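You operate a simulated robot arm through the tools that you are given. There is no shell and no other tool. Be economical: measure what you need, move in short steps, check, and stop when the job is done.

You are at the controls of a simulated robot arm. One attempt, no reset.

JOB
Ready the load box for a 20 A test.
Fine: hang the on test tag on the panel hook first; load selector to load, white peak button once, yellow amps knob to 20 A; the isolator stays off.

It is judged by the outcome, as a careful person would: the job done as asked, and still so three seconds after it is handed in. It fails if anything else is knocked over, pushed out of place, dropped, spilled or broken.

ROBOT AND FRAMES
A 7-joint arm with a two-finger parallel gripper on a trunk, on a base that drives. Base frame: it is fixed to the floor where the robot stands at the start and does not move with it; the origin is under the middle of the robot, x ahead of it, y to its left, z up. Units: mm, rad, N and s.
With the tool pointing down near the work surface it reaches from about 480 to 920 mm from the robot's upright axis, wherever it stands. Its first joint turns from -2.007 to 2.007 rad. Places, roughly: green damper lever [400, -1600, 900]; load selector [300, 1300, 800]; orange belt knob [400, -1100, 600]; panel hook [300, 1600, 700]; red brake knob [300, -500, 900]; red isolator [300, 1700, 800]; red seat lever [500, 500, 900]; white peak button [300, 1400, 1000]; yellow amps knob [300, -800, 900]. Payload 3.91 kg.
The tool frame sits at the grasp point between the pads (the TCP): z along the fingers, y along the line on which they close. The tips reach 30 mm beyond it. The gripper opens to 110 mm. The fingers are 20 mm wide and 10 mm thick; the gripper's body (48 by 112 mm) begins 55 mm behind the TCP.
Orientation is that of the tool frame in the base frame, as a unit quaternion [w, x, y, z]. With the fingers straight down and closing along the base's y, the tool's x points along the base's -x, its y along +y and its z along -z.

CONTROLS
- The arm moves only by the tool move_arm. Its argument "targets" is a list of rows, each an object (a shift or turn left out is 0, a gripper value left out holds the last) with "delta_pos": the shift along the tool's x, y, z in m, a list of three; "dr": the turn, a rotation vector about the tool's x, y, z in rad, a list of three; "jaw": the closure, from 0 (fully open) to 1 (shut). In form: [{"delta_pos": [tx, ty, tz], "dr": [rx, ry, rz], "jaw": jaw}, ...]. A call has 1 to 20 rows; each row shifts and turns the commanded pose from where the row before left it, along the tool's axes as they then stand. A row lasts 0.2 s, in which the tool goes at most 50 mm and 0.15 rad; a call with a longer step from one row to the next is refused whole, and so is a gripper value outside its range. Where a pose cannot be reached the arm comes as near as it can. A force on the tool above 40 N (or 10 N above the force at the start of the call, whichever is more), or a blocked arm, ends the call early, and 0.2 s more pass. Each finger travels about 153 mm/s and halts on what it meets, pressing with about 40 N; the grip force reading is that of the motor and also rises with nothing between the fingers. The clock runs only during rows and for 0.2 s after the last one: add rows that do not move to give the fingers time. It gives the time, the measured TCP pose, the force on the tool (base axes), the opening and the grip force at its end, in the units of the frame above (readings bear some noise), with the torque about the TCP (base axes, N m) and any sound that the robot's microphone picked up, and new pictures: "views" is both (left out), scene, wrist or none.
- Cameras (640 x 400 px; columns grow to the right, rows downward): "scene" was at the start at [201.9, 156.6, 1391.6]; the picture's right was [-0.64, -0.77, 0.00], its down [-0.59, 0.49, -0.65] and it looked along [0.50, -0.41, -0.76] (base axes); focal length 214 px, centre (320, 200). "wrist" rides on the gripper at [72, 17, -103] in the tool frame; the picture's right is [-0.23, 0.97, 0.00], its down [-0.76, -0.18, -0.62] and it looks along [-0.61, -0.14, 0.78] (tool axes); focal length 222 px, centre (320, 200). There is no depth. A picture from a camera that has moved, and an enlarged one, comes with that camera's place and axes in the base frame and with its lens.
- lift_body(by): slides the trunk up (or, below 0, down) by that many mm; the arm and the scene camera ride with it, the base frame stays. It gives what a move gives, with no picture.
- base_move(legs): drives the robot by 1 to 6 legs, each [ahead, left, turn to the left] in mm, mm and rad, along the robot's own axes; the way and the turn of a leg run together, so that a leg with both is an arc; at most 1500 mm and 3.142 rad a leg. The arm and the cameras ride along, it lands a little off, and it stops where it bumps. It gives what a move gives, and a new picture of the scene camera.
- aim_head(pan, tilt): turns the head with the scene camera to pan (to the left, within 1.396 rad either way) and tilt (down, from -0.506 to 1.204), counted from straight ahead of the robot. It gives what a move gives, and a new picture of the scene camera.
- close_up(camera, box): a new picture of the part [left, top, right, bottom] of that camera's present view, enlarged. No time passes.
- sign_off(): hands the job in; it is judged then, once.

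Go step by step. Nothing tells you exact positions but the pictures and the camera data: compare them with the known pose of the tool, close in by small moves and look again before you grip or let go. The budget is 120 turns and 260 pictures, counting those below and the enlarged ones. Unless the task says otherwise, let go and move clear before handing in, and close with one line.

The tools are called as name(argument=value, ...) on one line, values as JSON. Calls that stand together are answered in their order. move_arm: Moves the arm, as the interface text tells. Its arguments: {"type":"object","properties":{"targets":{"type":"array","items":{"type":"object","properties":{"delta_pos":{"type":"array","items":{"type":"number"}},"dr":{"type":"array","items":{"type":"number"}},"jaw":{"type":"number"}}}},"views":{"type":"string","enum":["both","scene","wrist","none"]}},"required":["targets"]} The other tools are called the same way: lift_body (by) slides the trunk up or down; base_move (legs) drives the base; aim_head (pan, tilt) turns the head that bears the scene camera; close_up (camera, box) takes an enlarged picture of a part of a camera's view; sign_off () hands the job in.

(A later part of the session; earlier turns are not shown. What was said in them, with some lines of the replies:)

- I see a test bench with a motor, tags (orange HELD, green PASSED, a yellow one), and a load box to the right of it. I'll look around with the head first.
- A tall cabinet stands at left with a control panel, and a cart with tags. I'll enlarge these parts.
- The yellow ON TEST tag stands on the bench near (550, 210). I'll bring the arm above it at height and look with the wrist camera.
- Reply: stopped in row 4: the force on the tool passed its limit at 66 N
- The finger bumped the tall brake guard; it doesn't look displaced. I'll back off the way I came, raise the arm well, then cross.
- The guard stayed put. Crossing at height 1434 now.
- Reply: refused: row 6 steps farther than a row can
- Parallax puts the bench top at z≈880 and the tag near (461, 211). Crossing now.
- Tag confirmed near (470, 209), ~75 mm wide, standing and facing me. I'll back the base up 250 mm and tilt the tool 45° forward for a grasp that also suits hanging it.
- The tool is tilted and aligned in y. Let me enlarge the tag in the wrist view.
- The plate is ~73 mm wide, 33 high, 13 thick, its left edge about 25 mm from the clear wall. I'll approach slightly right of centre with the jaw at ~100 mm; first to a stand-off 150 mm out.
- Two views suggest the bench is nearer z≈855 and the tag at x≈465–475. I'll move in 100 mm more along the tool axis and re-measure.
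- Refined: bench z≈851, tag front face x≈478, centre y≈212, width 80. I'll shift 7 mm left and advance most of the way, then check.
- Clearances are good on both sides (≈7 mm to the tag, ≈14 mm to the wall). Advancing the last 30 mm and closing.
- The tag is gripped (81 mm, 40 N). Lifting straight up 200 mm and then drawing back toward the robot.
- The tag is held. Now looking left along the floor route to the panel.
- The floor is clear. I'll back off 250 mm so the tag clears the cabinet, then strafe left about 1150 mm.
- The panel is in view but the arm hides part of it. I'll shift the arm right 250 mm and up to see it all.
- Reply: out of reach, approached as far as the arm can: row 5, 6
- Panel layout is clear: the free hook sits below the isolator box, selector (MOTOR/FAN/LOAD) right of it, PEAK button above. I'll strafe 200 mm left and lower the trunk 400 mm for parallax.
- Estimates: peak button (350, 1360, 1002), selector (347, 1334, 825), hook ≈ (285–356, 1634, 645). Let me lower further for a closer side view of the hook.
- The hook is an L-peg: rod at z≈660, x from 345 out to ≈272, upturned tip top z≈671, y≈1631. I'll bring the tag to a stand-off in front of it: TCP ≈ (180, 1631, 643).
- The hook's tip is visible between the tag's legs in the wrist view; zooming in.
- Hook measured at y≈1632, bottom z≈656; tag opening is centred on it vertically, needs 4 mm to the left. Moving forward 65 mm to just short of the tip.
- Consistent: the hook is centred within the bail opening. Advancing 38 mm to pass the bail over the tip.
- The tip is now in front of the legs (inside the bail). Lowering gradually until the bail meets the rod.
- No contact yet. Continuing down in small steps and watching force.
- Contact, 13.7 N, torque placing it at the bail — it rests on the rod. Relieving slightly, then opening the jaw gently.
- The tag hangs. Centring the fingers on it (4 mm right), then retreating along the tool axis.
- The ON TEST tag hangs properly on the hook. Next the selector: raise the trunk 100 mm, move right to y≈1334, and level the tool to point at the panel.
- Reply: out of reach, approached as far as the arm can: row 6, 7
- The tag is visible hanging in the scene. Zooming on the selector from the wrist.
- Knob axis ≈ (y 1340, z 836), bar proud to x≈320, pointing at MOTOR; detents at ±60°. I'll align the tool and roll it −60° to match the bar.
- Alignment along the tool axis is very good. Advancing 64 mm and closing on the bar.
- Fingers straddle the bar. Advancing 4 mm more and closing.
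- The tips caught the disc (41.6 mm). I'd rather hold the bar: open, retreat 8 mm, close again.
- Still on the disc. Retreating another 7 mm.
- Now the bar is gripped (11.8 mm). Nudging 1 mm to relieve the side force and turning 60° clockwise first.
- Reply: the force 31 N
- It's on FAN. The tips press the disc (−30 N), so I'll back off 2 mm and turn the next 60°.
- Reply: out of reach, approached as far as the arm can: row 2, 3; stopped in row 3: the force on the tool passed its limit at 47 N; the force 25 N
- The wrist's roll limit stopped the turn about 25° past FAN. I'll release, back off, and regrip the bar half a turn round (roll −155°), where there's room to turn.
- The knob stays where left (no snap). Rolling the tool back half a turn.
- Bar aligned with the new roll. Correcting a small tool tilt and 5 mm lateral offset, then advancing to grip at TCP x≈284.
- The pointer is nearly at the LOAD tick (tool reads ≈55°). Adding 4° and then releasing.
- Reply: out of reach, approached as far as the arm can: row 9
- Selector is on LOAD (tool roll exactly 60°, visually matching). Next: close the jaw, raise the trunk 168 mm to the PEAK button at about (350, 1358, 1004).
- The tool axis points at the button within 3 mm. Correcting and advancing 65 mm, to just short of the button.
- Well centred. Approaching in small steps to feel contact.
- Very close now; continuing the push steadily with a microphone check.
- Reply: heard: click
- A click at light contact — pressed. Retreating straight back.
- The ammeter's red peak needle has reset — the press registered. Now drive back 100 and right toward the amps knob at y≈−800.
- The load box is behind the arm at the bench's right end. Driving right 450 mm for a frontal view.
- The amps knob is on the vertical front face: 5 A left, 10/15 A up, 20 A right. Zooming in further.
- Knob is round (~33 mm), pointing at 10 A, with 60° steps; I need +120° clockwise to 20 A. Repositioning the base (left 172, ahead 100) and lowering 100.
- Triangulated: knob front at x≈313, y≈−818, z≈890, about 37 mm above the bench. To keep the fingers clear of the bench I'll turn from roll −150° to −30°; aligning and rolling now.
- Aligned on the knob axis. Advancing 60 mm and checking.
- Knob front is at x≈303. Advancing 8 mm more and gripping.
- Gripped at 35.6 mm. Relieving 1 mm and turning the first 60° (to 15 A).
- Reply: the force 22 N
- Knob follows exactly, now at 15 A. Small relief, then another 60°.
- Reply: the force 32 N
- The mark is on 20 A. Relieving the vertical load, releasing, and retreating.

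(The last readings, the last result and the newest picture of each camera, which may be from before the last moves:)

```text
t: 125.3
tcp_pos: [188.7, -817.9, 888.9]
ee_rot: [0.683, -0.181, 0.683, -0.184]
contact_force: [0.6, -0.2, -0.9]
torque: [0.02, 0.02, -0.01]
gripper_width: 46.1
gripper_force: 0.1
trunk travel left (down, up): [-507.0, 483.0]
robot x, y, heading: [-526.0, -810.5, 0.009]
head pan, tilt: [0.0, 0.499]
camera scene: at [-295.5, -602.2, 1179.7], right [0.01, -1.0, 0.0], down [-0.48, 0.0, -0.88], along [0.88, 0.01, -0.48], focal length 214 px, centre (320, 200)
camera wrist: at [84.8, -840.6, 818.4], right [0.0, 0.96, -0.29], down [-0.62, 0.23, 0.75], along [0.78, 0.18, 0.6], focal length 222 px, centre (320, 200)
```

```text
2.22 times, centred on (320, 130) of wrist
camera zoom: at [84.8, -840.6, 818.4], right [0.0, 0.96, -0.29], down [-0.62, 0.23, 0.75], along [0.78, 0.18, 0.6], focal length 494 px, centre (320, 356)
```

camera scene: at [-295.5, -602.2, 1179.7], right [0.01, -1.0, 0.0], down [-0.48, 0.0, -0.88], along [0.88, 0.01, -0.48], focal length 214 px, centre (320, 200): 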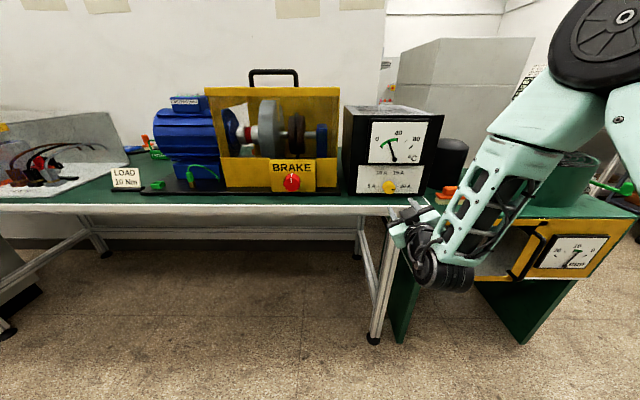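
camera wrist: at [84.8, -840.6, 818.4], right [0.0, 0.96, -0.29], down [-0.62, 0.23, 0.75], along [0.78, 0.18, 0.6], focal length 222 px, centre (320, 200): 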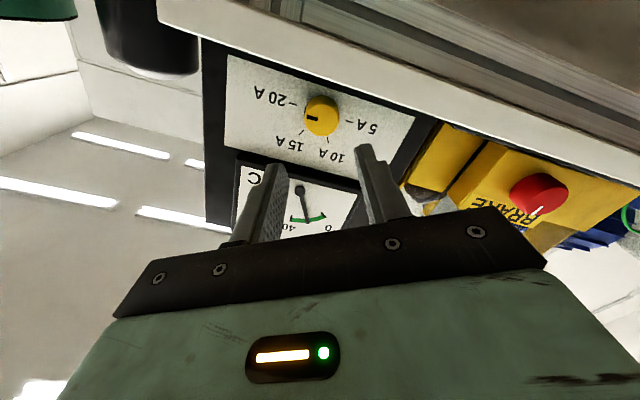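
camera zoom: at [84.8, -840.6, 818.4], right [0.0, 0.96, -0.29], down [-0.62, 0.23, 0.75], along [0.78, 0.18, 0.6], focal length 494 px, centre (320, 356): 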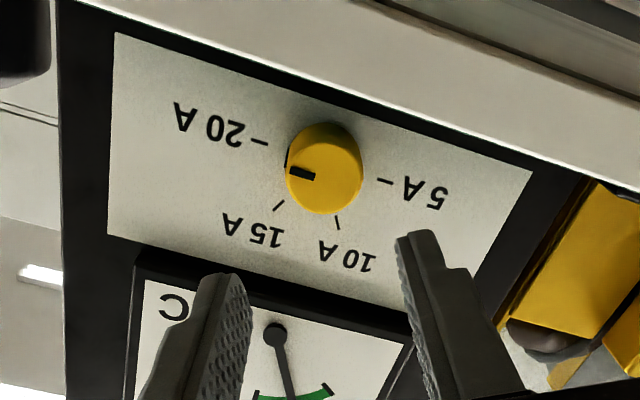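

The amps knob reads 20 A. One last look back at the panel to confirm the tag, selector and isolator.

aim_head(pan=1.2, tilt=0.2)

close_up(camera="scene", box=[290, 150, 410, 250])

```text
t: 126.7
tcp_pos: [188.5, -817.7, 888.7]
ee_rot: [0.683, -0.183, 0.683, -0.184]
contact_force: [0.6, 0.0, 0.4]
torque: [0.02, -0.02, 0.02]
gripper_width: 45.9
gripper_force: 0.0
trunk travel left (down, up): [-507.0, 483.0]
robot x, y, heading: [-526.5, -811.6, 0.011]
head pan, tilt: [1.201, 0.201]
camera scene: at [-353.5, -515.9, 1207.4], right [0.94, -0.35, 0.0], down [-0.07, -0.19, -0.98], along [0.35, 0.92, -0.2], focal length 214 px, centre (320, 200)
```

scene: 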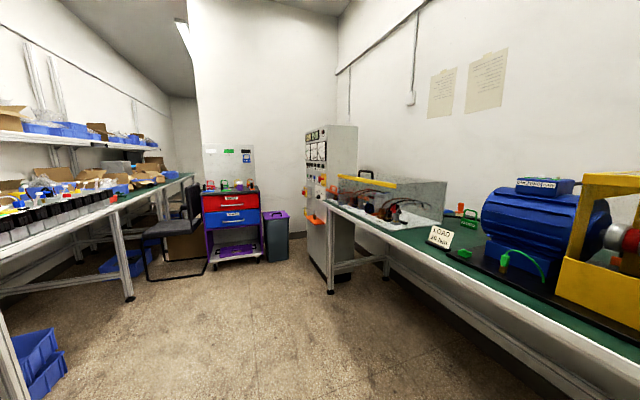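

```text
4.00 times, centred on (350, 200) of scene
camera zoom: at [-353.5, -515.9, 1207.4], right [0.94, -0.35, 0.0], down [-0.07, -0.19, -0.98], along [0.35, 0.92, -0.2], focal length 858 px, centre (200, 200)
```

zoom: 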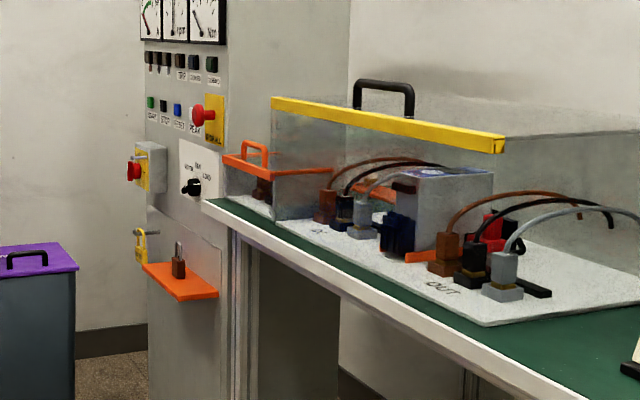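

The tag is still on its hook, the selector is on LOAD, the isolator is untouched at OFF, and the amps knob reads 20 A. The arm is clear, so I'm handing in.

sign_off()

```text
The job is handed in.
```

The load box is ready for the 20 A test: the ON TEST tag was hung first, then the selector set to LOAD, PEAK pressed once and the amps knob set to 20 A; the isolator stayed off. Early on, a finger bumped the brake guard, but nothing moved.
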